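You operate a simulated robot arm through the tools that you are given. There is no shell and no other tool. Be economical: measure what you need, move in short steps, check, and stop when the job is done.

Carry out the task below with a simulated robot arm. There is one attempt and no reset: what you move stays moved.

## Task
Set the blue stop to the red profile's length and clamp it there.
Fine: the profile is in the wooden tray; switch the display on and leave the profile on the measuring rail.

It is judged by the outcome, as a careful person would: the job done as asked, and still so three seconds after it is handed in. It fails if anything else is knocked over, pushed out of place, dropped, spilled or broken.

## Robot
A 6-joint arm with a two-finger parallel gripper, fixed in place. Base frame: the origin is at the foot of the arm, x ahead of it, y to its left, z up; the work surface is at about z = 828. Lengths are in mm, angles in degrees, forces in N, time in s.
With the tool pointing down near the work surface it reaches from about 320 to 700 mm from the base axis. Its first joint turns from -166.0 to 166.0 degrees. Payload 4.1 kg.
The TCP is the grasp point between the finger pads, 23 mm short of the fingertips. In the tool frame z runs along the fingers and y along their closing line. Largest opening 94 mm; finger width 38, thickness 10; the body of the gripper, 54 by 96 mm, starts 39 mm behind the TCP.
Orientation is that of the tool frame in the base frame, as [roll, pitch, yaw] about the fixed x, y, z axes, in that order (R = Rz(yaw) Ry(pitch) Rx(roll)). With the fingers straight down and closing along the base's y, the tool's x points along the base's -x, its y along +y and its z along -z.

## Interface
- The arm moves only by the tool servo_tool. Its argument "motion" is a list of rows, each a list of 7 numbers: the shift along the tool's x, y, z in mm, then the turn, a rotation vector about the tool's x, y, z in degrees, then the opening, from 0 (shut) to 1 (fully open). In form: [[tx, ty, tz, rx, ry, rz, grip], ...]. A call has 1 to 10 rows; each row is the pose to reach, as a shift and turn from the pose commanded when the call began, along the tool's axes at that moment. Rows are played at 5 a second. More than 50 mm and 8.6 degrees between two rows, or a gripper value outside its range, and nothing of the call is played. Where a pose cannot be reached the arm comes as near as it can. A force on the tool above 40 N (or 10 N above the force at the start of the call, whichever is more), or a blocked arm, ends the call early, and 0.2 s more pass. Each finger travels about 45 mm/s and halts on what it meets, pressing with about 21 N; the grip force reading is that of the motor and also rises with nothing between the fingers. The clock runs only during rows and for 0.2 s after the last one: add rows that repeat a pose to give the fingers time. The reply holds the time, the measured pose of the TCP, the force on the tool along the base axes, the opening and the grip force, in the units named above and with some noise.
- Cameras (640 x 400 px; columns grow to the right, rows downward): "scene" is fixed at [218.2, -484.5, 1585.1]; the picture's right is [0.94, -0.34, 0.00], its down [-0.18, -0.49, -0.85] and it looks along [0.29, 0.80, -0.52] (base axes); focal length 350 px, centre (320, 200). "wrist" rides on the gripper at [86, 16, -74] in the tool frame; the picture's right is [-0.18, 0.98, 0.00], its down [-0.58, -0.11, -0.81] and it looks along [-0.79, -0.15, 0.59] (tool axes); focal length 243 px, centre (320, 200). There is no depth. A picture from a camera that has moved, and an enlarged one, comes with that camera's place and axes in the base frame and with its lens. The place of the scene camera against the robot may be out by one fixed shift of up to 25 mm in any direction.
- snapshot(camera): a new picture of that camera. No time passes.
- slide_trunk(by): slides the trunk up (or, below 0, down) by that many mm; the arm rides with it, the base frame stays. It gives what a move gives, with no picture.
- inspect(camera, box): a new picture of the part [left, top, right, bottom] of that camera's present view, enlarged. No time passes.
- sign_off(): hands the job in; it is judged then, once.

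Work in short steps. Places have to be worked out from the pictures, the camera data and where the tool is seen: move nearer, look again, correct. Check each grasp and each placing, and mend what went wrong. You have 120 turns and 84 pictures in all, those below and enlarged ones among them. Open the gripper and draw the arm clear of the work before you hand the job in, unless the task says otherwise; then end with one line.

The tools are called after "Request:" as name(argument=value, ...) on one line, values as JSON. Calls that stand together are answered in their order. servo_tool: Moves the arm, as the interface text tells. Its arguments: {"type":"object","properties":{"motion":{"type":"array","items":{"type":"array","items":{"type":"number"}}}},"required":["motion"]} The other tools are called the same way: slide_trunk (by) slides the trunk up or down; snapshot (camera) takes a picture; inspect (camera, box) takes an enlarged picture of a part of a camera's view; sign_off () hands the job in.

At the start:

```text
clock: 0.0
tcp_pos: [177.5, 325.8, 1260.7]
tool_rot: [180.0, 0.0, 179.9]
contact_force: [-0.3, 0.4, -0.1]
width: 94.0
grip_force: 0.1
trunk travel left (down, up): [-525.0, 65.0]
```

scene: 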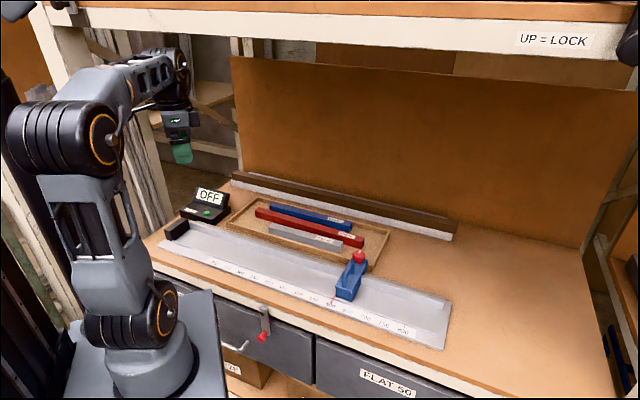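
wrist: 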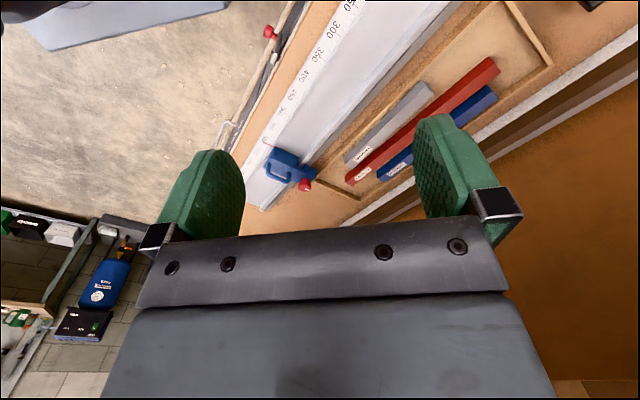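

I begin by enlarging the scene to see the rail, stop, tray and display.

Request:
inspect(camera="scene", box=[150, 170, 310, 270])

Request:
inspect(camera="scene", box=[300, 210, 460, 310])

Request:
inspect(camera="scene", box=[200, 250, 460, 400])

```text
4.00 times, centred on (230, 220) of scene
camera zoom: at [218.2, -484.5, 1585.1], right [0.94, -0.34, 0.0], down [-0.18, -0.49, -0.85], along [0.29, 0.8, -0.52], focal length 1400 px, centre (680, 120)
```

zoom: 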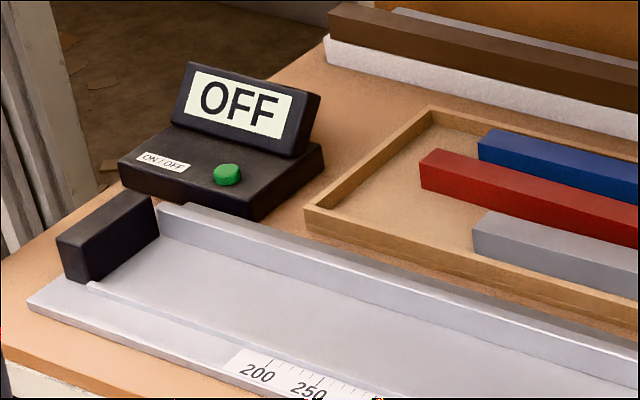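

```text
4.00 times, centred on (380, 260) of scene
camera zoom: at [218.2, -484.5, 1585.1], right [0.94, -0.34, 0.0], down [-0.18, -0.49, -0.85], along [0.29, 0.8, -0.52], focal length 1400 px, centre (80, -40)
```

zoom: 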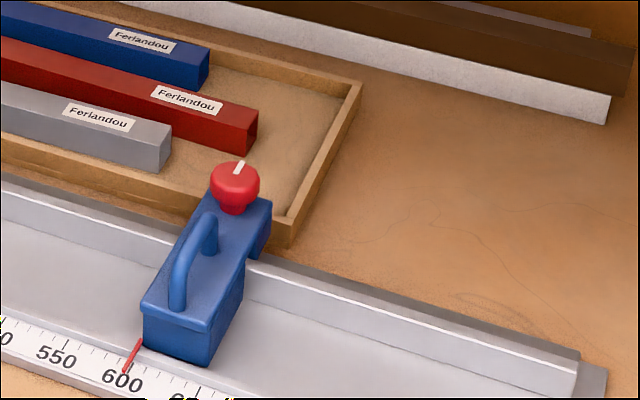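

```text
2.46 times, centred on (330, 325) of scene
camera zoom: at [218.2, -484.5, 1585.1], right [0.94, -0.34, 0.0], down [-0.18, -0.49, -0.85], along [0.29, 0.8, -0.52], focal length 862 px, centre (295, -108)
```

zoom: 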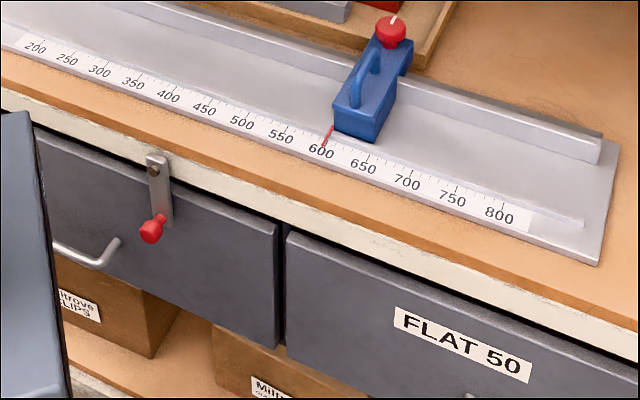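

The rail seems to run at about -45° in the base frame, with the tray behind it and the display box at its left end. I turn the tool to match the rail and come down to look closer.

Request:
servo_tool(motion=[[4, 28, 36, 0, 0, 6.5, 1], [8, 56, 72, 0, 0, 13, 1], [12, 83, 107, 0, 0, 19.5, 1], [16, 111, 143, 0, 0, 26, 1], [20, 139, 179, 0, 0, 32.5, 1], [24, 166, 214, 0, 0, 39, 1], [27, 194, 250, 0, 0, 45, 1], [27, 194, 250, 0, 0, 45, 1]])

Request:
snapshot(camera="wrist")

Request:
snapshot(camera="scene")

```text
clock: 1.8
tcp_pos: [147.4, 521.8, 1009.8]
tool_rot: [180.0, 0.0, 134.9]
contact_force: [0.4, 0.0, 1.0]
width: 93.9
grip_force: 0.0
trunk travel left (down, up): [-525.0, 65.0]
```

```text
78 pictures are left
camera wrist: at [99.8, 594.2, 1086.4], right [0.83, 0.56, 0.0], down [0.33, -0.49, 0.81], along [0.45, -0.67, -0.59], focal length 243 px, centre (320, 200)
```

wrist: 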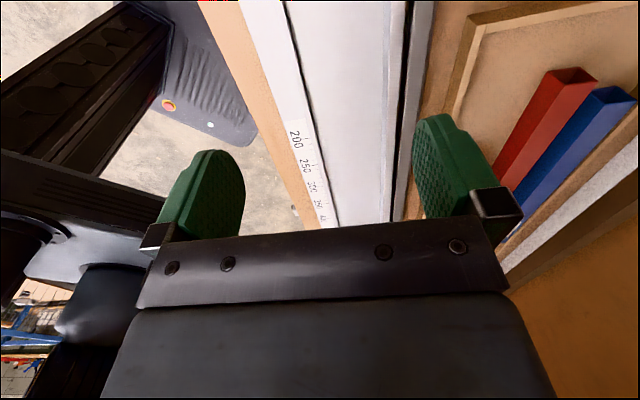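

```text
77 pictures are left
```

scene: 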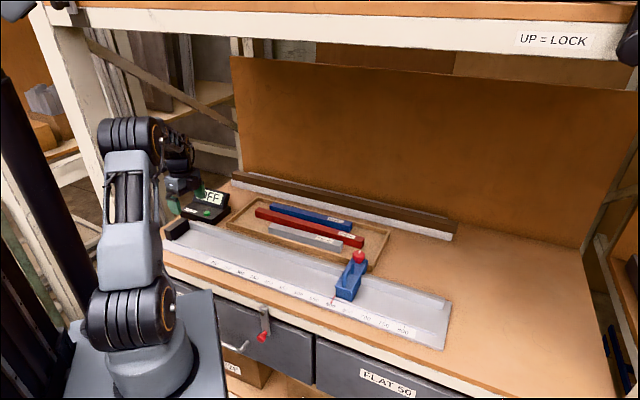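

The wrist view agrees with the rail's direction, and the red profile is a hollow bar in the tray. I move toward the display's button with the fingers shut.

Request:
servo_tool(motion=[[20, 35, 10, 0, 0, 0, 0.5], [38, 70, 20, 0, 0, 0, 0], [54, 100, 30, 0, 0, 0, 0], [68, 120, 40, 0, 0, 0, 0], [75, 130, 50, 0, 0, 0, 0], [75, 130, 50, 0, 0, 0, 0]])

Request:
snapshot(camera="wrist")

Request:
inspect(camera="scene", box=[130, 140, 290, 240])

```text
clock: 3.2
tcp_pos: [183.4, 638.3, 957.8]
tool_rot: [-179.9, 0.0, 135.0]
contact_force: [-0.1, 0.0, 0.5]
width: 0.0
grip_force: 20.9
out of reach, approached as far as the arm can: row 4, 5, 6
trunk travel left (down, up): [-525.0, 65.0]
```

```text
76 pictures are left
camera wrist: at [136.6, 712.4, 1034.1], right [0.83, 0.56, 0.0], down [0.33, -0.49, 0.81], along [0.46, -0.67, -0.59], focal length 243 px, centre (320, 200)
```

wrist: 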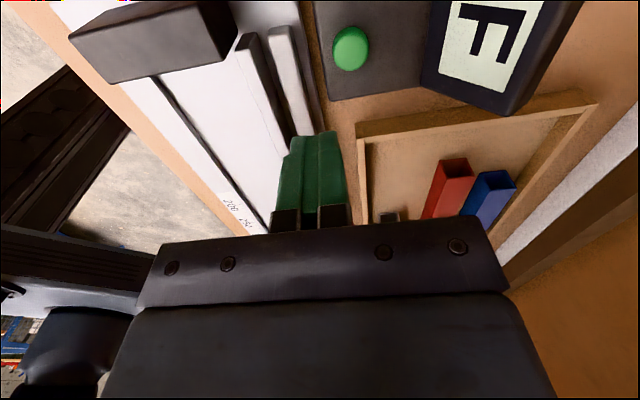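

```text
4.00 times, centred on (210, 190) of scene
camera zoom: at [218.2, -484.5, 1585.1], right [0.94, -0.34, 0.0], down [-0.18, -0.49, -0.85], along [0.29, 0.8, -0.52], focal length 1400 px, centre (760, 240)
```

zoom: 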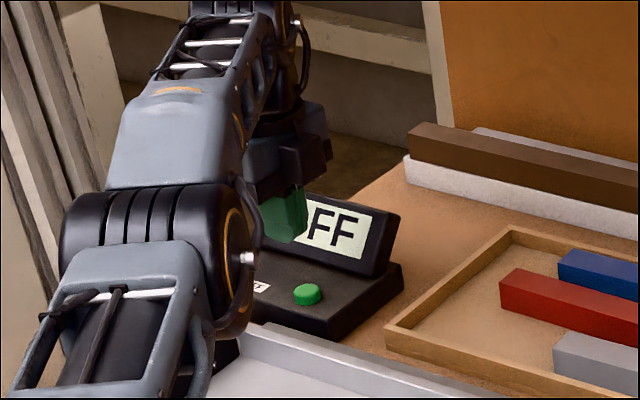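

The arm stopped at its reach limit (r≈664 at z≈958); the two views put the button near (191, 668, ~868). I test whether reach grows lower down, staying above the box.

Request:
servo_tool(motion=[[0, 0, 15, 0, 0, 0, 0], [0, 0, 30, 0, 0, 0, 0], [0, 0, 30, 0, 0, 0, 0]])

Request:
inspect(camera="wrist", box=[220, 0, 420, 125])

```text
clock: 4.0
tcp_pos: [182.9, 639.3, 926.9]
tool_rot: [-179.9, 0.0, 135.0]
contact_force: [0.5, -0.6, -0.1]
width: 0.0
grip_force: 21.0
trunk travel left (down, up): [-525.0, 65.0]
```

```text
3.20 times, centred on (320, 62) of wrist
camera zoom: at [135.4, 712.6, 1003.5], right [0.83, 0.56, 0.0], down [0.33, -0.49, 0.81], along [0.46, -0.67, -0.59], focal length 776 px, centre (320, 640)
```

zoom: 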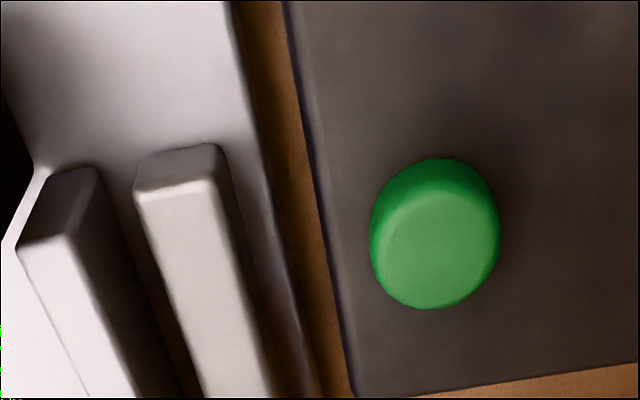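

Triangulating the two wrist views puts the button top at about (190.6, 668.6, 869). I move over it, with the tip about 10 mm above.

Request:
servo_tool(motion=[[8, 13, 12, 0, 0, 0, 0], [15.3, 26.2, 22, 0, 0, 0, 0], [15.3, 26.2, 22, 0, 0, 0, 0]])

Request:
snapshot(camera="wrist")

```text
clock: 4.8
tcp_pos: [184.6, 640.2, 912.5]
tool_rot: [-180.0, 0.0, 135.0]
contact_force: [-0.8, -0.8, -0.2]
width: 0.0
grip_force: 21.1
out of reach, approached as far as the arm can: row 1, 2, 3
trunk travel left (down, up): [-525.0, 65.0]
```

```text
73 pictures are left
camera wrist: at [136.9, 712.6, 988.4], right [0.83, 0.56, 0.0], down [0.33, -0.49, 0.81], along [0.46, -0.67, -0.59], focal length 243 px, centre (320, 200)
```

wrist: 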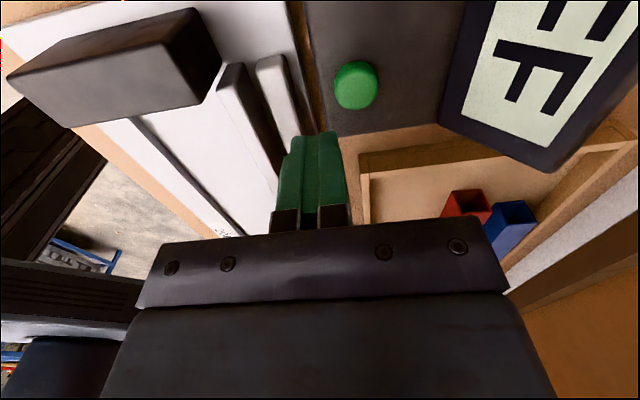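

The reach tops out at r≈666 with the tool vertical, so I tilt the fingers outward by 15° to reach over the button.

Request:
servo_tool(motion=[[0, 0, 0, -6.5, 3.6, 0, 0], [4, 6, 2, -13.1, 7.3, 0, 0], [13, 19.2, 8, -13.1, 7.3, 0, 0], [13, 19.2, 11.5, -13.1, 7.3, 0, 0], [13, 19.2, 11.5, -13.1, 7.3, 0, 0]])

Request:
snapshot(camera="wrist")

```text
clock: 6.0
tcp_pos: [187.9, 665.6, 902.3]
tool_rot: [166.8, -7.2, 135.9]
contact_force: [0.0, 0.6, -0.6]
width: 0.0
grip_force: 21.0
trunk travel left (down, up): [-525.0, 65.0]
```

```text
72 pictures are left
camera wrist: at [134.9, 716.1, 990.1], right [0.82, 0.54, 0.2], down [0.28, -0.68, 0.68], along [0.5, -0.5, -0.7], focal length 243 px, centre (320, 200)
```

wrist: 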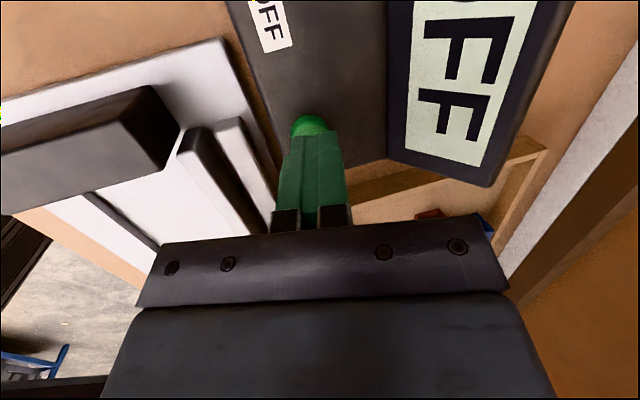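

The tip is now about 11 mm above the button. I press straight down in small steps.

Request:
servo_tool(motion=[[-1, -1.8, 7.7, 0, 0, 0, 0], [-1.4, -2.5, 10.6, 0, 0, 0, 0], [-1.75, -3.2, 13.5, 0, 0, 0, 0], [-1.75, -3.2, 13.5, 0, 0, 0, 0]])

Request:
inspect(camera="wrist", box=[220, 0, 600, 238])

```text
clock: 7.0
tcp_pos: [187.6, 664.6, 888.2]
tool_rot: [166.8, -7.2, 135.8]
contact_force: [-1.0, -0.1, -0.3]
width: 0.3
grip_force: 20.6
trunk travel left (down, up): [-525.0, 65.0]
```

```text
1.68 times, centred on (410, 119) of wrist
camera zoom: at [135.2, 716.6, 976.0], right [0.82, 0.54, 0.2], down [0.28, -0.68, 0.68], along [0.5, -0.5, -0.7], focal length 408 px, centre (169, 336)
```

zoom: 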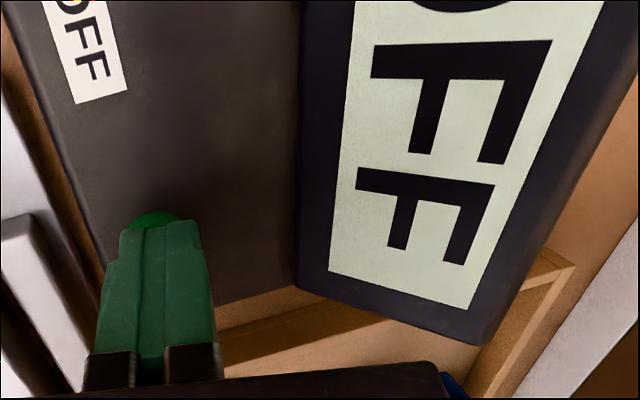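

There is no contact force yet and it still reads OFF. I press down further.

Request:
servo_tool(motion=[[-0.4, -0.7, 2.9, 0, 0, 0, 0], [-0.75, -1.35, 5.8, 0, 0, 0, 0], [-1, -1.8, 7.7, 0, 0, 0, 0], [-1.25, -2.3, 9.7, 0, 0, 0, 0]])

Request:
inspect(camera="wrist", box=[220, 0, 600, 238])

```text
clock: 8.0
tcp_pos: [190.0, 664.9, 882.3]
tool_rot: [166.6, -7.4, 135.9]
contact_force: [-1.8, 0.3, 11.6]
width: 0.0
grip_force: 21.0
trunk travel left (down, up): [-525.0, 65.0]
```

```text
1.68 times, centred on (410, 119) of wrist
camera zoom: at [135.5, 716.2, 968.8], right [0.82, 0.54, 0.2], down [0.28, -0.68, 0.68], along [0.5, -0.5, -0.71], focal length 408 px, centre (169, 336)
```

zoom: 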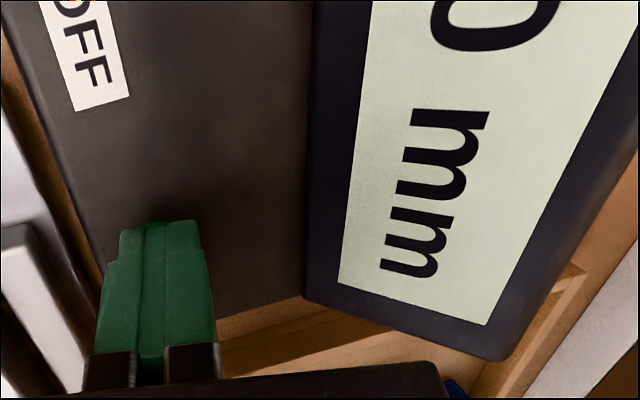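

It switched on (it shows "mm"). I back straight up and read the display.

Request:
servo_tool(motion=[[3, 6, -25, 0, 0, 0, 0], [9, 16.5, -70, 0, 0, 0, 0], [14, 25, -110, 0, 0, 0, 0], [14, 25, -110, 0, 0, 0, 0]])

Request:
inspect(camera="scene", box=[170, 170, 330, 270])

```text
clock: 9.0
tcp_pos: [189.0, 666.2, 992.4]
tool_rot: [166.9, -7.1, 135.7]
contact_force: [0.6, 0.1, 0.1]
width: 0.0
grip_force: 21.4
trunk travel left (down, up): [-525.0, 65.0]
```

```text
4.00 times, centred on (250, 220) of scene
camera zoom: at [218.2, -484.5, 1585.1], right [0.94, -0.34, 0.0], down [-0.18, -0.49, -0.85], along [0.29, 0.8, -0.52], focal length 1400 px, centre (600, 120)
```

zoom: 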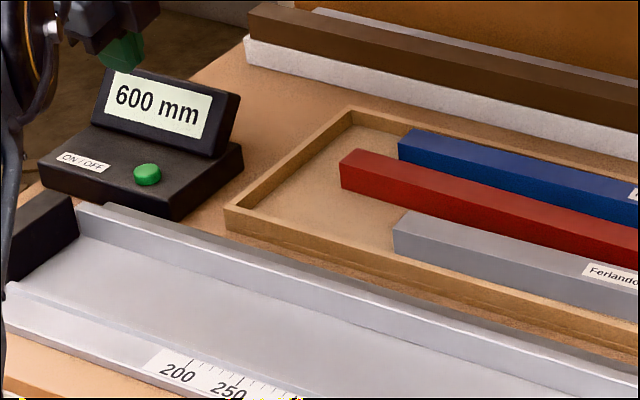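

The display reads 600 mm, which matches the stop's present mark. I draw inward and bring the tool back to vertical before going to look at the profile and the stop.

Request:
servo_tool(motion=[[-14, -25, -8, 0, 0, 0, 0], [-28, -50.7, -15.5, 0, 0, 0, 0], [-42, -76, -23, 6.5, -3.6, 0, 0.5], [-42, -76, -23, 13.1, -7.3, 0, 1], [-42, -76, -23, 13.1, -7.3, 0, 1]])

```text
clock: 10.2
tcp_pos: [164.1, 577.8, 991.8]
tool_rot: [-180.0, 0.2, 135.0]
contact_force: [-0.3, 0.4, -0.1]
width: 67.6
grip_force: 0.1
trunk travel left (down, up): [-525.0, 65.0]
```

The tool is vertical again. I travel along the rail direction toward the stop to look at it and the profiles.

Request:
servo_tool(motion=[[-43, 0, -5, 0, 0, 0, 1], [-86, 0, -10, 0, 0, 0, 1], [-129, 0, -15, 0, 0, 0, 1], [-172, 0, -20, 0, 0, 0, 1], [-215, 0, -25, 0, 0, 0, 1], [-258, 0, -30, 0, 0, 0, 1], [-301, 0, -35, 0, 0, 0, 1], [-344, 0, -40, 0, 0, 0, 1], [-387, 0, -40, 0, 0, 0, 1], [-387, 0, -40, 0, 0, 0, 1]])

Request:
snapshot(camera="wrist")

Request:
inspect(camera="scene", box=[310, 240, 390, 290])

```text
clock: 12.4
tcp_pos: [437.0, 302.5, 1033.0]
tool_rot: [-180.0, 0.0, 135.0]
contact_force: [-0.2, -0.3, 0.3]
width: 94.2
grip_force: 0.0
trunk travel left (down, up): [-525.0, 65.0]
```

```text
68 pictures are left
camera wrist: at [389.3, 375.1, 1109.4], right [0.82, 0.57, 0.0], down [0.33, -0.49, 0.81], along [0.46, -0.67, -0.59], focal length 243 px, centre (320, 200)
```

wrist: 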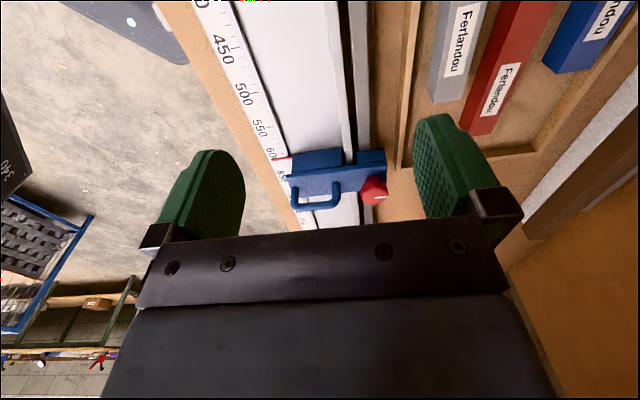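

```text
8.00 times, centred on (350, 265) of scene
camera zoom: at [218.2, -484.5, 1585.1], right [0.94, -0.34, 0.0], down [-0.18, -0.49, -0.85], along [0.29, 0.8, -0.52], focal length 2800 px, centre (80, -320)
```

zoom: 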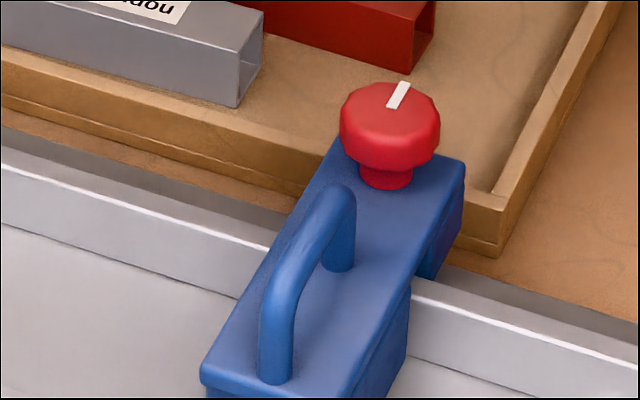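

The knob is on the stop's rear arm, with its white mark pointing backward. Next I hover toward the middle of the red profile to measure it and the gaps beside it, and to see how far out the arm gets.

Request:
servo_tool(motion=[[12, 35, 15, 0, 0, 0, 1], [24, 70, 30, 0, 0, 0, 1], [36, 105, 45, 0, 0, 0, 1], [48, 140, 60, 0, 0, 0, 1], [55, 167, 70, 0, 0, 0, 1], [55, 167, 70, 0, 0, 0, 1]])

Request:
snapshot(camera="wrist")

```text
clock: 13.8
tcp_pos: [518.9, 460.3, 961.2]
tool_rot: [-179.9, 0.0, 135.0]
contact_force: [0.4, 0.9, -0.1]
width: 93.8
grip_force: 0.2
trunk travel left (down, up): [-525.0, 65.0]
```

```text
66 pictures are left
camera wrist: at [470.7, 532.9, 1037.2], right [0.83, 0.56, 0.0], down [0.33, -0.49, 0.81], along [0.45, -0.67, -0.59], focal length 243 px, centre (320, 200)
```

wrist: 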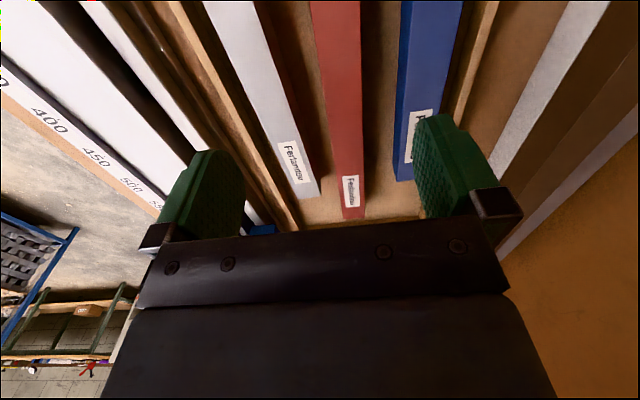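

Here the arm reaches r≈694 without trouble; the red profile's centreline is at n≈709 (n = distance along the +45° direction), with gaps of about 24–36 mm to its neighbours. I centre over it, narrow the opening to 44 mm and descend partway.

Request:
servo_tool(motion=[[4, 8, 15, 0, 0, 0, 0.8], [8, 16.5, 35, 0, 0, 0, 0.6], [8, 16.5, 56, 0, 0, 0, 0.47], [8, 16.5, 56, 0, 0, 0, 0.47]])

Request:
snapshot(camera="wrist")

```text
clock: 14.8
tcp_pos: [512.5, 469.9, 905.9]
tool_rot: [-180.0, 0.1, 135.0]
contact_force: [0.5, 0.7, 0.8]
width: 44.1
grip_force: 0.0
out of reach, approached as far as the arm can: row 1, 2, 3, 4
trunk travel left (down, up): [-525.0, 65.0]
```

```text
65 pictures are left
camera wrist: at [464.8, 543.2, 981.8], right [0.83, 0.56, 0.0], down [0.33, -0.49, 0.81], along [0.46, -0.67, -0.59], focal length 243 px, centre (320, 200)
```

wrist: 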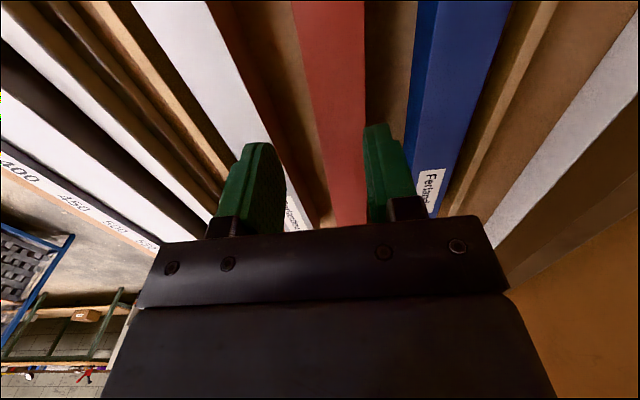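

Two-view scaling puts the bar top at z≈868 and its centre at n≈710, while a vertical tool stops at n≈695. I tilt the fingers 7° outward and shift over the bar.

Request:
servo_tool(motion=[[0, 0, 0, -3.5, 0, 0, 0.47], [0, 6, 0, -7, 0, 0, 0.47], [0, 15.7, 6, -7, 0, 0, 0.47], [0, 15.7, 6, -7, 0, 0, 0.47]])

Request:
snapshot(camera="wrist")

```text
clock: 15.8
tcp_pos: [525.4, 479.3, 899.2]
tool_rot: [172.9, 0.0, 135.1]
contact_force: [-1.1, 0.7, 0.8]
width: 44.3
grip_force: 0.1
trunk travel left (down, up): [-525.0, 65.0]
```

```text
64 pictures are left
camera wrist: at [470.5, 545.8, 977.1], right [0.82, 0.56, 0.12], down [0.27, -0.56, 0.79], along [0.51, -0.61, -0.6], focal length 243 px, centre (320, 200)
```

wrist: 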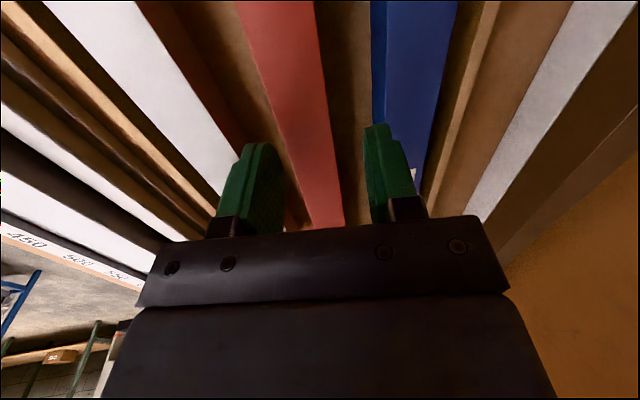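

The bar lies centred between the fingers (n≈709). I descend 34 mm straight down and watch the force.

Request:
servo_tool(motion=[[0, -2, 10, 0, 0, 0, 0.47], [0, -3.4, 20, 0, 0, 0, 0.47], [0, -4.6, 29, 0, 0, 0, 0.47], [0, -5.1, 33.7, 0, 0, 0, 0.47], [0, -5.1, 33.7, 0, 0, 0, 0.47]])

Request:
snapshot(camera="wrist")

```text
clock: 17.0
tcp_pos: [524.4, 479.4, 864.3]
tool_rot: [173.0, 0.0, 135.0]
contact_force: [0.4, 0.2, 0.3]
width: 44.4
grip_force: 0.1
trunk travel left (down, up): [-525.0, 65.0]
```

```text
63 pictures are left
camera wrist: at [469.5, 545.3, 942.1], right [0.82, 0.56, 0.12], down [0.27, -0.56, 0.79], along [0.51, -0.61, -0.6], focal length 243 px, centre (320, 200)
```

wrist: 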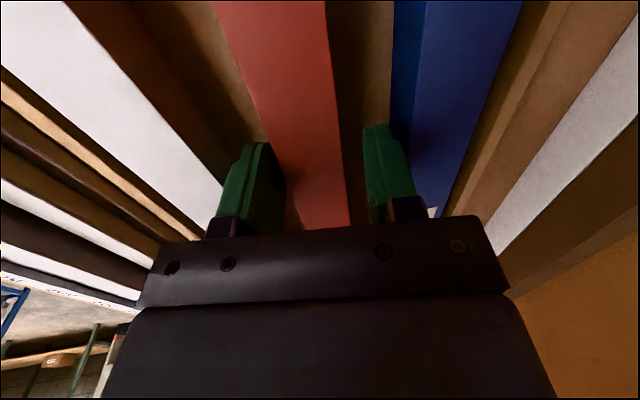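

The bar is between the pads, with its top near TCP height. I ease down 3 mm more and close.

Request:
servo_tool(motion=[[0, -0.4, 3, 0, 0, 0, 0.47], [0, -0.4, 3, 0, 0, 0, 0.3], [0, -0.4, 3, 0, 0, 0, 0.2], [0, -0.4, 3, 0, 0, 0, 0.15], [0, -0.4, 3, 0, 0, 0, 0.15]])

```text
clock: 18.2
tcp_pos: [524.6, 478.3, 861.5]
tool_rot: [172.9, 0.1, 135.0]
contact_force: [1.6, 1.1, 1.5]
width: 29.5
grip_force: 21.3
trunk travel left (down, up): [-525.0, 65.0]
```

Gripped at 29.5 mm width. I lift slowly straight up and check.

Request:
servo_tool(motion=[[0, 1, -8, 0, 0, 0, 0.1], [0, 2.4, -20, 0, 0, 0, 0.1], [0, 5, -40, 0, 0, 0, 0.1], [0, 7.3, -60, 0, 0, 0, 0.1], [0, 8.5, -70, 0, 0, 0, 0.1]])

Request:
snapshot(camera="scene")

Request:
snapshot(camera="wrist")

```text
clock: 19.4
tcp_pos: [523.7, 479.5, 934.2]
tool_rot: [173.1, -0.1, 135.0]
contact_force: [0.3, 0.2, -1.4]
width: 29.6
grip_force: 20.7
trunk travel left (down, up): [-525.0, 65.0]
```

```text
62 pictures are left
```

scene: 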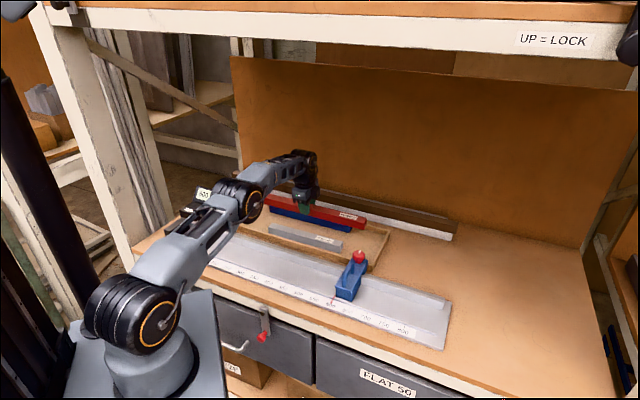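

```text
61 pictures are left
camera wrist: at [470.0, 544.5, 1011.1], right [0.82, 0.56, 0.12], down [0.26, -0.56, 0.79], along [0.51, -0.61, -0.61], focal length 243 px, centre (320, 200)
```

wrist: 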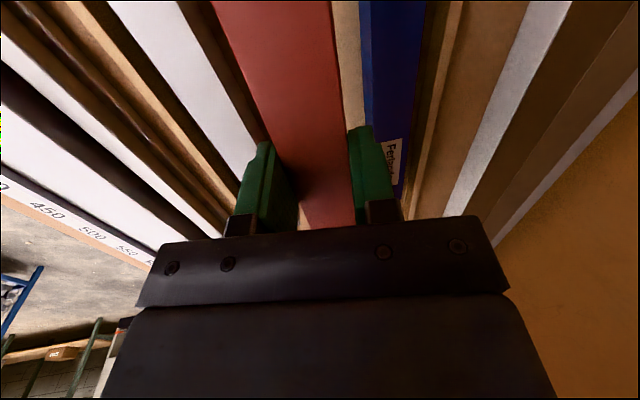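

The bar came up level and firmly held. I carry it inward over the rail, untilting the tool on the way, then look at the channel.

Request:
servo_tool(motion=[[0, -42, -15, 0, 0, 0, 0.1], [0, -84, -25, 0, 0, 0, 0.1], [0, -126, -35, 2, 0, 0, 0.1], [0, -168, -45, 4.5, 0, 0, 0.1], [0, -212, -50, 7, 0, 0, 0.1], [20, -212, -50, 7, 0, 0, 0.1], [55, -212, -50, 7, 0, 0, 0.1], [95, -212, -50, 7, 0, 0, 0.1], [131, -212, -50, 7, 0, 0, 0.1], [131, -212, -50, 7, 0, 0, 0.1]])

Request:
snapshot(camera="wrist")

Request:
snapshot(camera="scene")

```text
clock: 21.6
tcp_pos: [279.1, 419.7, 954.9]
tool_rot: [-180.0, -0.1, 135.0]
contact_force: [-0.1, 0.2, -1.9]
width: 30.0
grip_force: 21.1
trunk travel left (down, up): [-525.0, 65.0]
```

```text
60 pictures are left
camera wrist: at [229.8, 492.0, 1030.7], right [0.83, 0.56, 0.0], down [0.33, -0.49, 0.81], along [0.46, -0.67, -0.59], focal length 243 px, centre (320, 200)
```

wrist: 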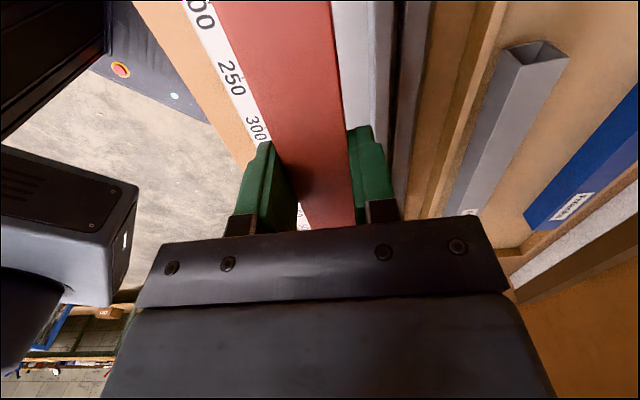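

```text
59 pictures are left
```

scene: 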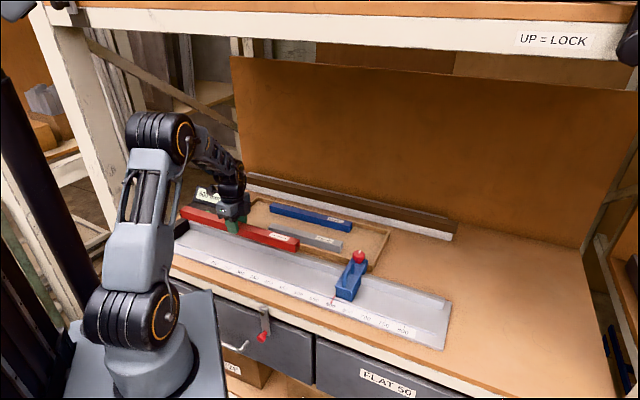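

I hold the bar at n≈494, roughly mid-channel (the fence's inner face is at about n≈534). I zoom in to check alignment and the left end's clearance to the end block.

Request:
inspect(camera="wrist", box=[180, 0, 440, 162])

Request:
inspect(camera="scene", box=[150, 180, 310, 280])

```text
2.46 times, centred on (310, 81) of wrist
camera zoom: at [229.8, 492.0, 1030.7], right [0.83, 0.56, 0.0], down [0.33, -0.49, 0.81], along [0.46, -0.67, -0.59], focal length 597 px, centre (345, 493)
```

zoom: 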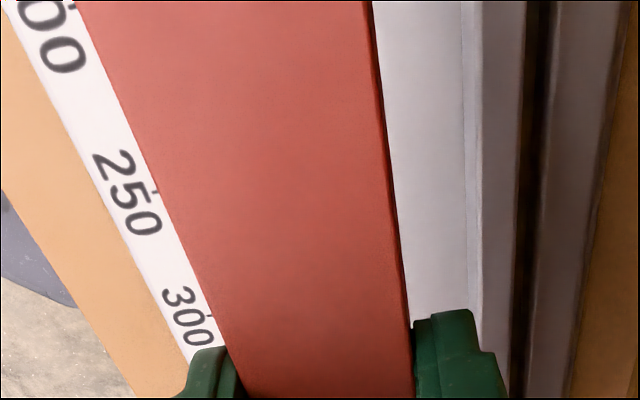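

```text
4.00 times, centred on (230, 230) of scene
camera zoom: at [218.2, -484.5, 1585.1], right [0.94, -0.34, 0.0], down [-0.18, -0.49, -0.85], along [0.29, 0.8, -0.52], focal length 1400 px, centre (680, 80)
```

zoom: 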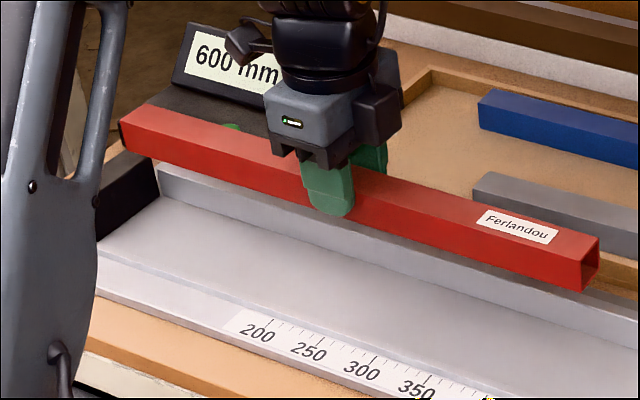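

From the scale ticks, reading ≈ s+351, so the end block's face is near s≈-351; the bar's left end is now about s≈-315. I lower the bar into the channel.

Request:
servo_tool(motion=[[0, 0, 30, 0, 0, 0, 0.1], [0, 0, 60, 0, 0, 0, 0.1], [0, 0, 80, 0, 0, 0, 0.1], [0, 0, 86, 0, 0, 0, 0.1], [0, 0, 86, 0, 0, 0, 0.1]])

Request:
snapshot(camera="wrist")

Request:
inspect(camera="scene", box=[150, 180, 310, 280])

```text
clock: 22.8
tcp_pos: [275.2, 418.3, 869.3]
tool_rot: [180.0, 0.0, 135.0]
contact_force: [0.2, 0.3, -1.4]
width: 29.7
grip_force: 21.2
trunk travel left (down, up): [-525.0, 65.0]
```

```text
56 pictures are left
camera wrist: at [228.4, 491.2, 945.2], right [0.83, 0.56, 0.0], down [0.33, -0.49, 0.81], along [0.46, -0.67, -0.59], focal length 243 px, centre (320, 200)
```

wrist: 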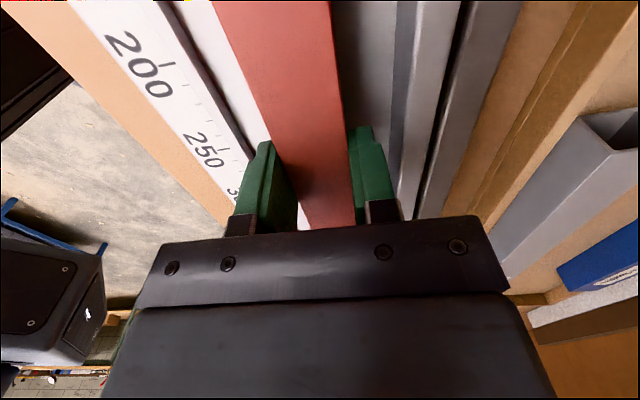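

```text
4.00 times, centred on (230, 230) of scene
camera zoom: at [218.2, -484.5, 1585.1], right [0.94, -0.34, 0.0], down [-0.18, -0.49, -0.85], along [0.29, 0.8, -0.52], focal length 1400 px, centre (680, 80)
```

zoom: 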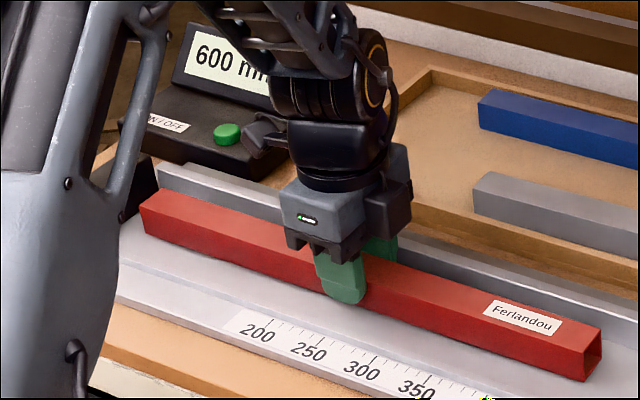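

It is about to touch the rail. I lower gently until contact.

Request:
servo_tool(motion=[[0, 0, 2, 0, 0, 0, 0.1], [0, 0, 4, 0, 0, 0, 0.1], [0, 0, 5.5, 0, 0, 0, 0.1], [0, 0, 7, 0, 0, 0, 0.1]])

```text
clock: 23.8
tcp_pos: [277.2, 418.7, 864.1]
tool_rot: [179.8, -0.1, 135.1]
contact_force: [0.1, -1.5, 5.1]
width: 29.6
grip_force: 20.6
trunk travel left (down, up): [-525.0, 65.0]
```

The bar is on the rail. I slide it left along the channel toward the end block, small steps, force watched.

Request:
servo_tool(motion=[[6, 0, -1, 0, 0, 0, 0.1], [12, 0, -1, 0, 0, 0, 0.1], [18, 0, -1, 0, 0, 0, 0.1], [23, 0, -1, 0, 0, 0, 0.1], [27, 0, -1, 0, 0, 0, 0.1], [30, 0, -1, 0, 0, 0, 0.1], [33, 0, -1, 0, 0, 0, 0.1], [36, 0, -1, 0, 0, 0, 0.1]])

Request:
inspect(camera="scene", box=[150, 180, 310, 280])

```text
clock: 25.6
tcp_pos: [254.3, 442.4, 865.6]
tool_rot: [-179.9, 0.0, 134.9]
contact_force: [9.4, -10.7, -1.1]
width: 29.9
grip_force: 21.6
trunk travel left (down, up): [-525.0, 65.0]
```

```text
4.00 times, centred on (230, 230) of scene
camera zoom: at [218.2, -484.5, 1585.1], right [0.94, -0.34, 0.0], down [-0.18, -0.49, -0.85], along [0.29, 0.8, -0.52], focal length 1400 px, centre (680, 80)
```

zoom: 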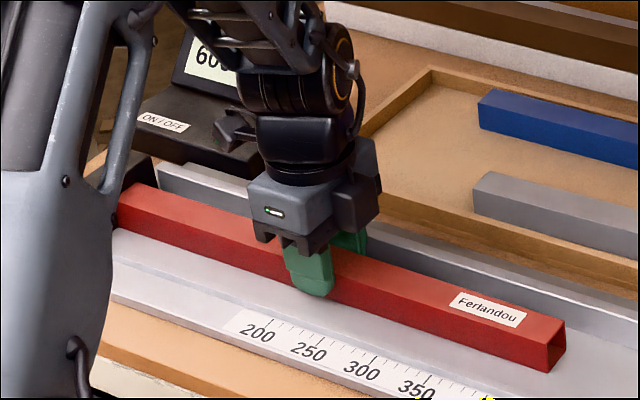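

Contact at about 14 N along the rail: the bar is against the end block. I release, with a modest opening, and lift clear.

Request:
servo_tool(motion=[[-1, 0, 0, 0, 0, 0, 0.3], [-1, 0, 0, 0, 0, 0, 0.45], [-1, 0, 0, 0, 0, 0, 0.45], [-1, 0, -30, 0, 0, 0, 0.45], [-1, 0, -70, 0, 0, 0, 0.45], [-1, 0, -110, 0, 0, 0, 0.45], [-1, 0, -110, 0, 0, 0, 0.45]])

Request:
snapshot(camera="wrist")

Request:
snapshot(camera="scene")

```text
clock: 27.2
tcp_pos: [252.3, 444.6, 974.2]
tool_rot: [-180.0, -0.1, 135.0]
contact_force: [0.9, 0.2, 0.0]
width: 42.2
grip_force: 0.0
trunk travel left (down, up): [-525.0, 65.0]
```

```text
53 pictures are left
camera wrist: at [205.7, 517.1, 1050.3], right [0.83, 0.56, 0.0], down [0.33, -0.49, 0.81], along [0.46, -0.67, -0.59], focal length 243 px, centre (320, 200)
```

wrist: 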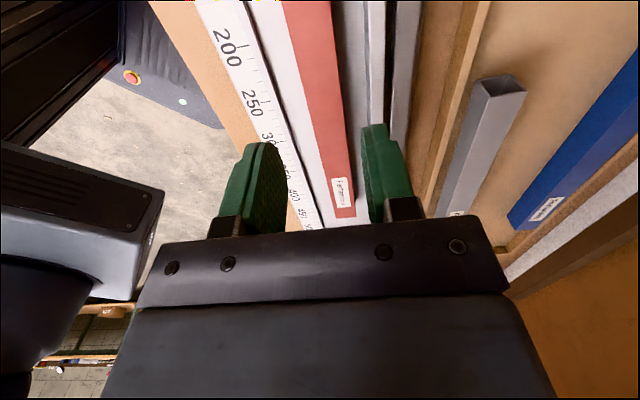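

```text
52 pictures are left
```

scene: 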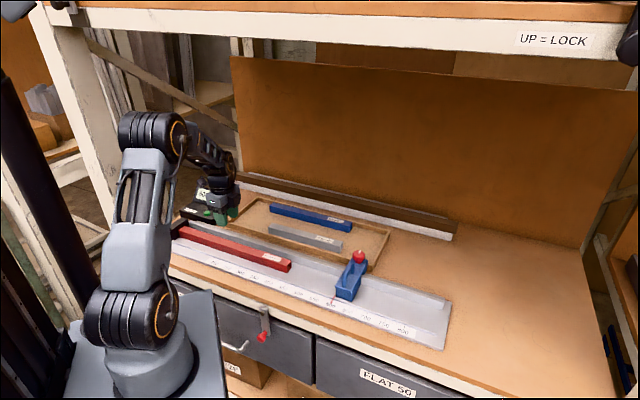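

The red profile lies in the rail against the end block. Before touching the stop, I look closely at the lever under the bench edge and at the stop's knob.

Request:
inspect(camera="scene", box=[220, 280, 316, 340])

Request:
inspect(camera="scene", box=[304, 240, 400, 300])

```text
6.67 times, centred on (268, 310) of scene
camera zoom: at [218.2, -484.5, 1585.1], right [0.94, -0.34, 0.0], down [-0.18, -0.49, -0.85], along [0.29, 0.8, -0.52], focal length 2334 px, centre (667, -533)
```

zoom: 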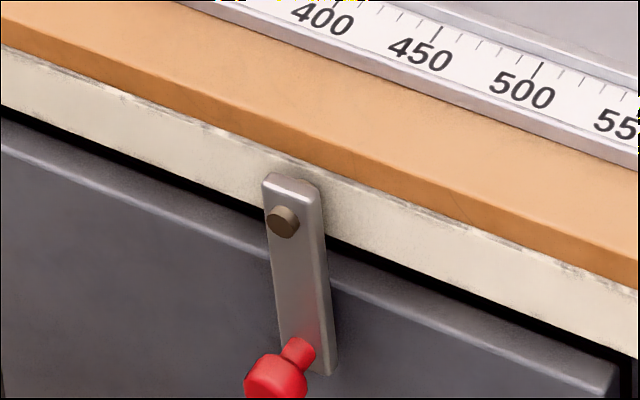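

```text
6.67 times, centred on (352, 270) of scene
camera zoom: at [218.2, -484.5, 1585.1], right [0.94, -0.34, 0.0], down [-0.18, -0.49, -0.85], along [0.29, 0.8, -0.52], focal length 2334 px, centre (107, -267)
```

zoom: 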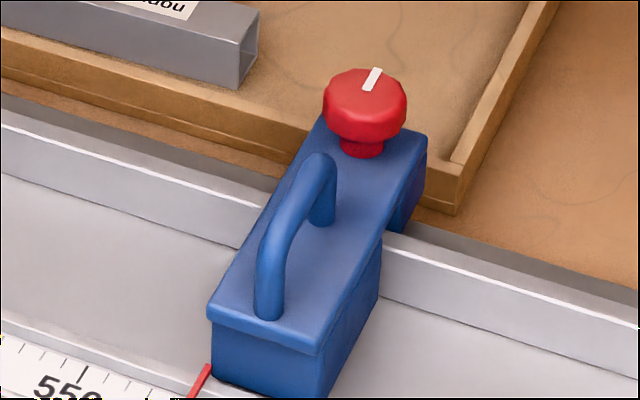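

The lever is a pivoted one on the bench front, hanging down; the stop has its own knob. I will test by pushing the stop first. I move over the stop for a close look.

Request:
servo_tool(motion=[[-44, 0, -20, 0, 0, 0, 0.45], [-88, 0, -36, 0, 0, 0, 0.45], [-132, 0, -36, 0, 0, 0, 0.45], [-176, 0, -36, 0, 0, 0, 0.45], [-220, 0, -36, 0, 0, 0, 0.45], [-264, 0, -36, 0, 0, 0, 0.45], [-308, 0, -36, 0, 0, 0, 0.45], [-352, 0, -36, 0, 0, 0, 0.45], [-390, 0, -36, 0, 0, 0, 0.45], [-390, 0, -36, 0, 0, 0, 0.45]])

Request:
snapshot(camera="wrist")

```text
clock: 29.4
tcp_pos: [526.7, 166.4, 1011.0]
tool_rot: [179.9, 0.1, 135.0]
contact_force: [-0.2, 0.3, -0.1]
width: 42.3
grip_force: 0.0
trunk travel left (down, up): [-525.0, 65.0]
```

```text
49 pictures are left
camera wrist: at [479.5, 239.5, 1087.5], right [0.83, 0.56, 0.0], down [0.33, -0.49, 0.81], along [0.46, -0.67, -0.59], focal length 243 px, centre (320, 200)
```

wrist: 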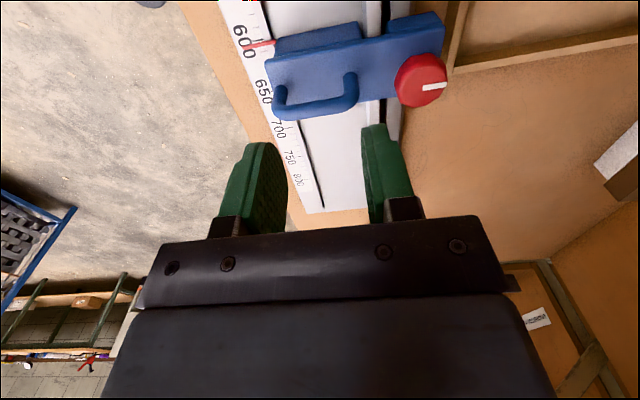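

The stop spans about s=252–302 and the knob is near (593, 205, 912). I move to its right side with closed fingers and come down into the channel beside it.

Request:
servo_tool(motion=[[-43, 0, 0, 0, 0, 0, 0.2], [-88, 0, 0, 0, 0, 0, 0], [-88, 0, 40, 0, 0, 0, 0], [-88, 0, 80, 0, 0, 0, 0], [-88, 0, 115, 0, 0, 0, 0], [-88, 0, 138, 0, 0, 0, 0], [-88, 0, 138, 0, 0, 0, 0]])

Request:
snapshot(camera="wrist")

Request:
inspect(camera="scene", box=[260, 200, 460, 325])

```text
clock: 31.0
tcp_pos: [592.7, 104.7, 875.2]
tool_rot: [180.0, 0.0, 135.0]
contact_force: [-0.6, -0.1, -0.6]
width: 0.1
grip_force: 21.2
trunk travel left (down, up): [-525.0, 65.0]
```

```text
48 pictures are left
camera wrist: at [543.9, 176.2, 951.1], right [0.83, 0.56, 0.0], down [0.33, -0.49, 0.81], along [0.46, -0.67, -0.59], focal length 243 px, centre (320, 200)
```

wrist: 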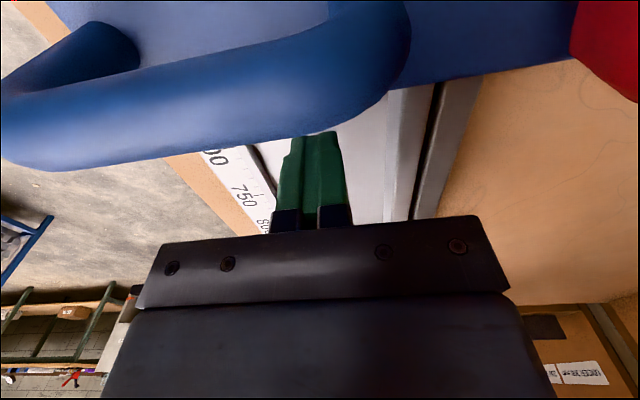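

```text
3.20 times, centred on (360, 262) of scene
camera zoom: at [218.2, -484.5, 1585.1], right [0.94, -0.34, 0.0], down [-0.18, -0.49, -0.85], along [0.29, 0.8, -0.52], focal length 1120 px, centre (192, 0)
```

zoom: 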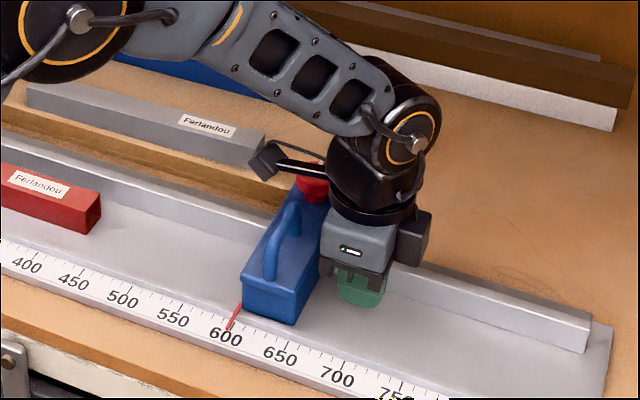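

Fingers are in the channel about 20 mm right of the stop, and the camera sits above the handle. I approach until contact and push a little to test whether the stop is free.

Request:
servo_tool(motion=[[8, 0, 0, 0, 0, 0, 0], [15, 0, 0, 0, 0, 0, 0], [20, 0, 0, 0, 0, 0, 0], [24, 0, 0, 0, 0, 0, 0], [28, 0, 0, 0, 0, 0, 0], [32, 0, 0, 0, 0, 0, 0]])

Request:
inspect(camera="scene", box=[260, 200, 460, 325])

Request:
inspect(camera="scene", box=[180, 180, 244, 220])

```text
clock: 32.4
tcp_pos: [568.1, 127.6, 872.4]
tool_rot: [-180.0, 0.1, 135.0]
contact_force: [-0.1, -0.8, 0.5]
width: 0.0
grip_force: 21.1
trunk travel left (down, up): [-525.0, 65.0]
```

```text
3.20 times, centred on (360, 262) of scene
camera zoom: at [218.2, -484.5, 1585.1], right [0.94, -0.34, 0.0], down [-0.18, -0.49, -0.85], along [0.29, 0.8, -0.52], focal length 1120 px, centre (192, 0)
```

zoom: 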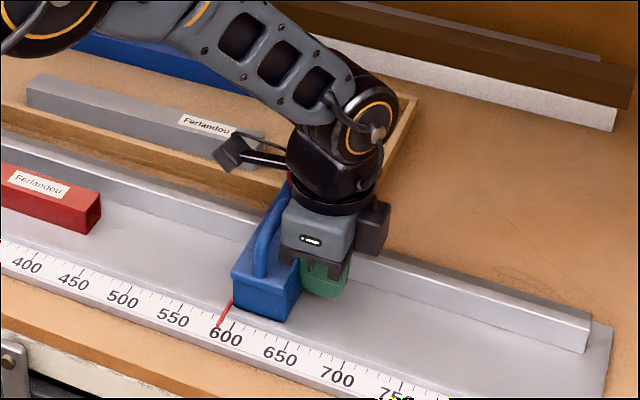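

```text
10.00 times, centred on (212, 200) of scene
camera zoom: at [218.2, -484.5, 1585.1], right [0.94, -0.34, 0.0], down [-0.18, -0.49, -0.85], along [0.29, 0.8, -0.52], focal length 3500 px, centre (1400, 200)
```

zoom: 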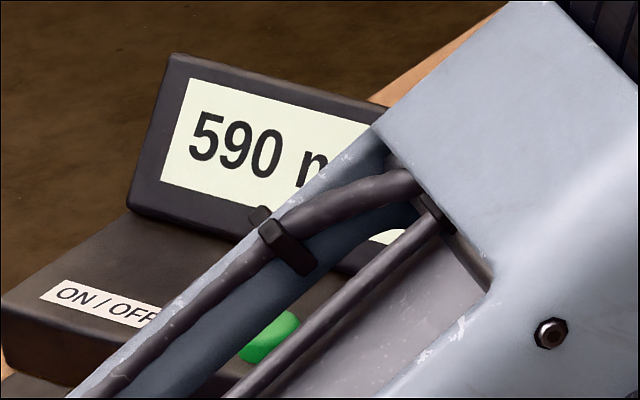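

The stop slides freely; the display now reads 590. I push on toward the profile, staying about 15–20 mm short of its estimated end (≈435–440).

Request:
servo_tool(motion=[[12, 0, 0, 0, 0, 0, 0], [26, 0, 0, 0, 0, 0, 0], [41, 0, 0, 0, 0, 0, 0], [56, 0, 0, 0, 0, 0, 0], [71, 0, 0, 0, 0, 0, 0], [86, 0, 0, 0, 0, 0, 0], [100, 0, 0, 0, 0, 0, 0], [112, 0, 0, 0, 0, 0, 0], [120, 0, 0, 0, 0, 0, 0], [124, 0, 0, 0, 0, 0, 0]])

Request:
snapshot(camera="scene")

Request:
inspect(camera="scene", box=[240, 230, 400, 330])

```text
clock: 34.6
tcp_pos: [481.9, 216.1, 872.5]
tool_rot: [-180.0, -0.1, 135.0]
contact_force: [0.8, -0.3, -1.6]
width: 0.0
grip_force: 21.0
trunk travel left (down, up): [-525.0, 65.0]
```

```text
44 pictures are left
```

scene: 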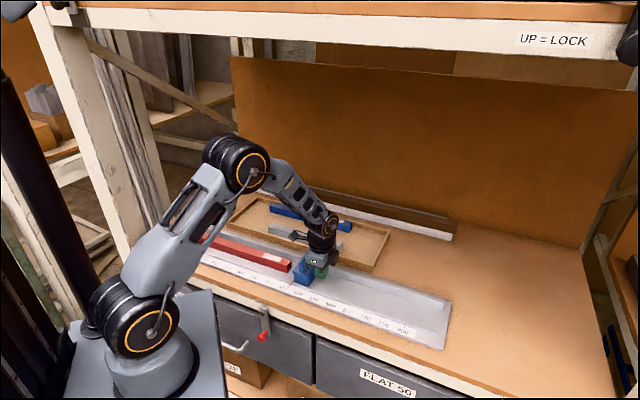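

```text
4.00 times, centred on (320, 280) of scene
camera zoom: at [218.2, -484.5, 1585.1], right [0.94, -0.34, 0.0], down [-0.18, -0.49, -0.85], along [0.29, 0.8, -0.52], focal length 1400 px, centre (320, -120)
```

zoom: 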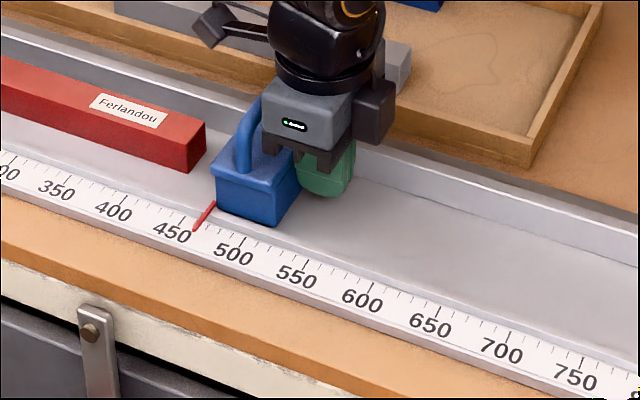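

The stop is now at about 466, with a gap of roughly 20–30 mm left. I push slowly until the force rises on contact.

Request:
servo_tool(motion=[[3, 0, 0, 0, 0, 0, 0], [6, 0, 0, 0, 0, 0, 0], [9, 0, 0, 0, 0, 0, 0], [12, 0, 0, 0, 0, 0, 0], [15, 0, 0, 0, 0, 0, 0], [17, 0, 0, 0, 0, 0, 0], [19, 0, 0, 0, 0, 0, 0], [21, 0, 0, 0, 0, 0, 0], [23, 0, 0, 0, 0, 0, 0], [25, 0, 0, 0, 0, 0, 0]])

Request:
inspect(camera="scene", box=[240, 230, 400, 330])

```text
clock: 36.8
tcp_pos: [465.4, 234.1, 874.2]
tool_rot: [180.0, -0.1, 135.0]
contact_force: [2.1, -1.0, 0.2]
width: 0.0
grip_force: 21.5
trunk travel left (down, up): [-525.0, 65.0]
```

```text
4.00 times, centred on (320, 280) of scene
camera zoom: at [218.2, -484.5, 1585.1], right [0.94, -0.34, 0.0], down [-0.18, -0.49, -0.85], along [0.29, 0.8, -0.52], focal length 1400 px, centre (320, -120)
```

zoom: 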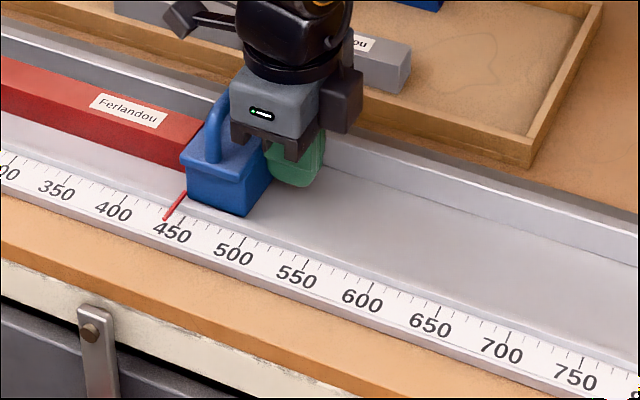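

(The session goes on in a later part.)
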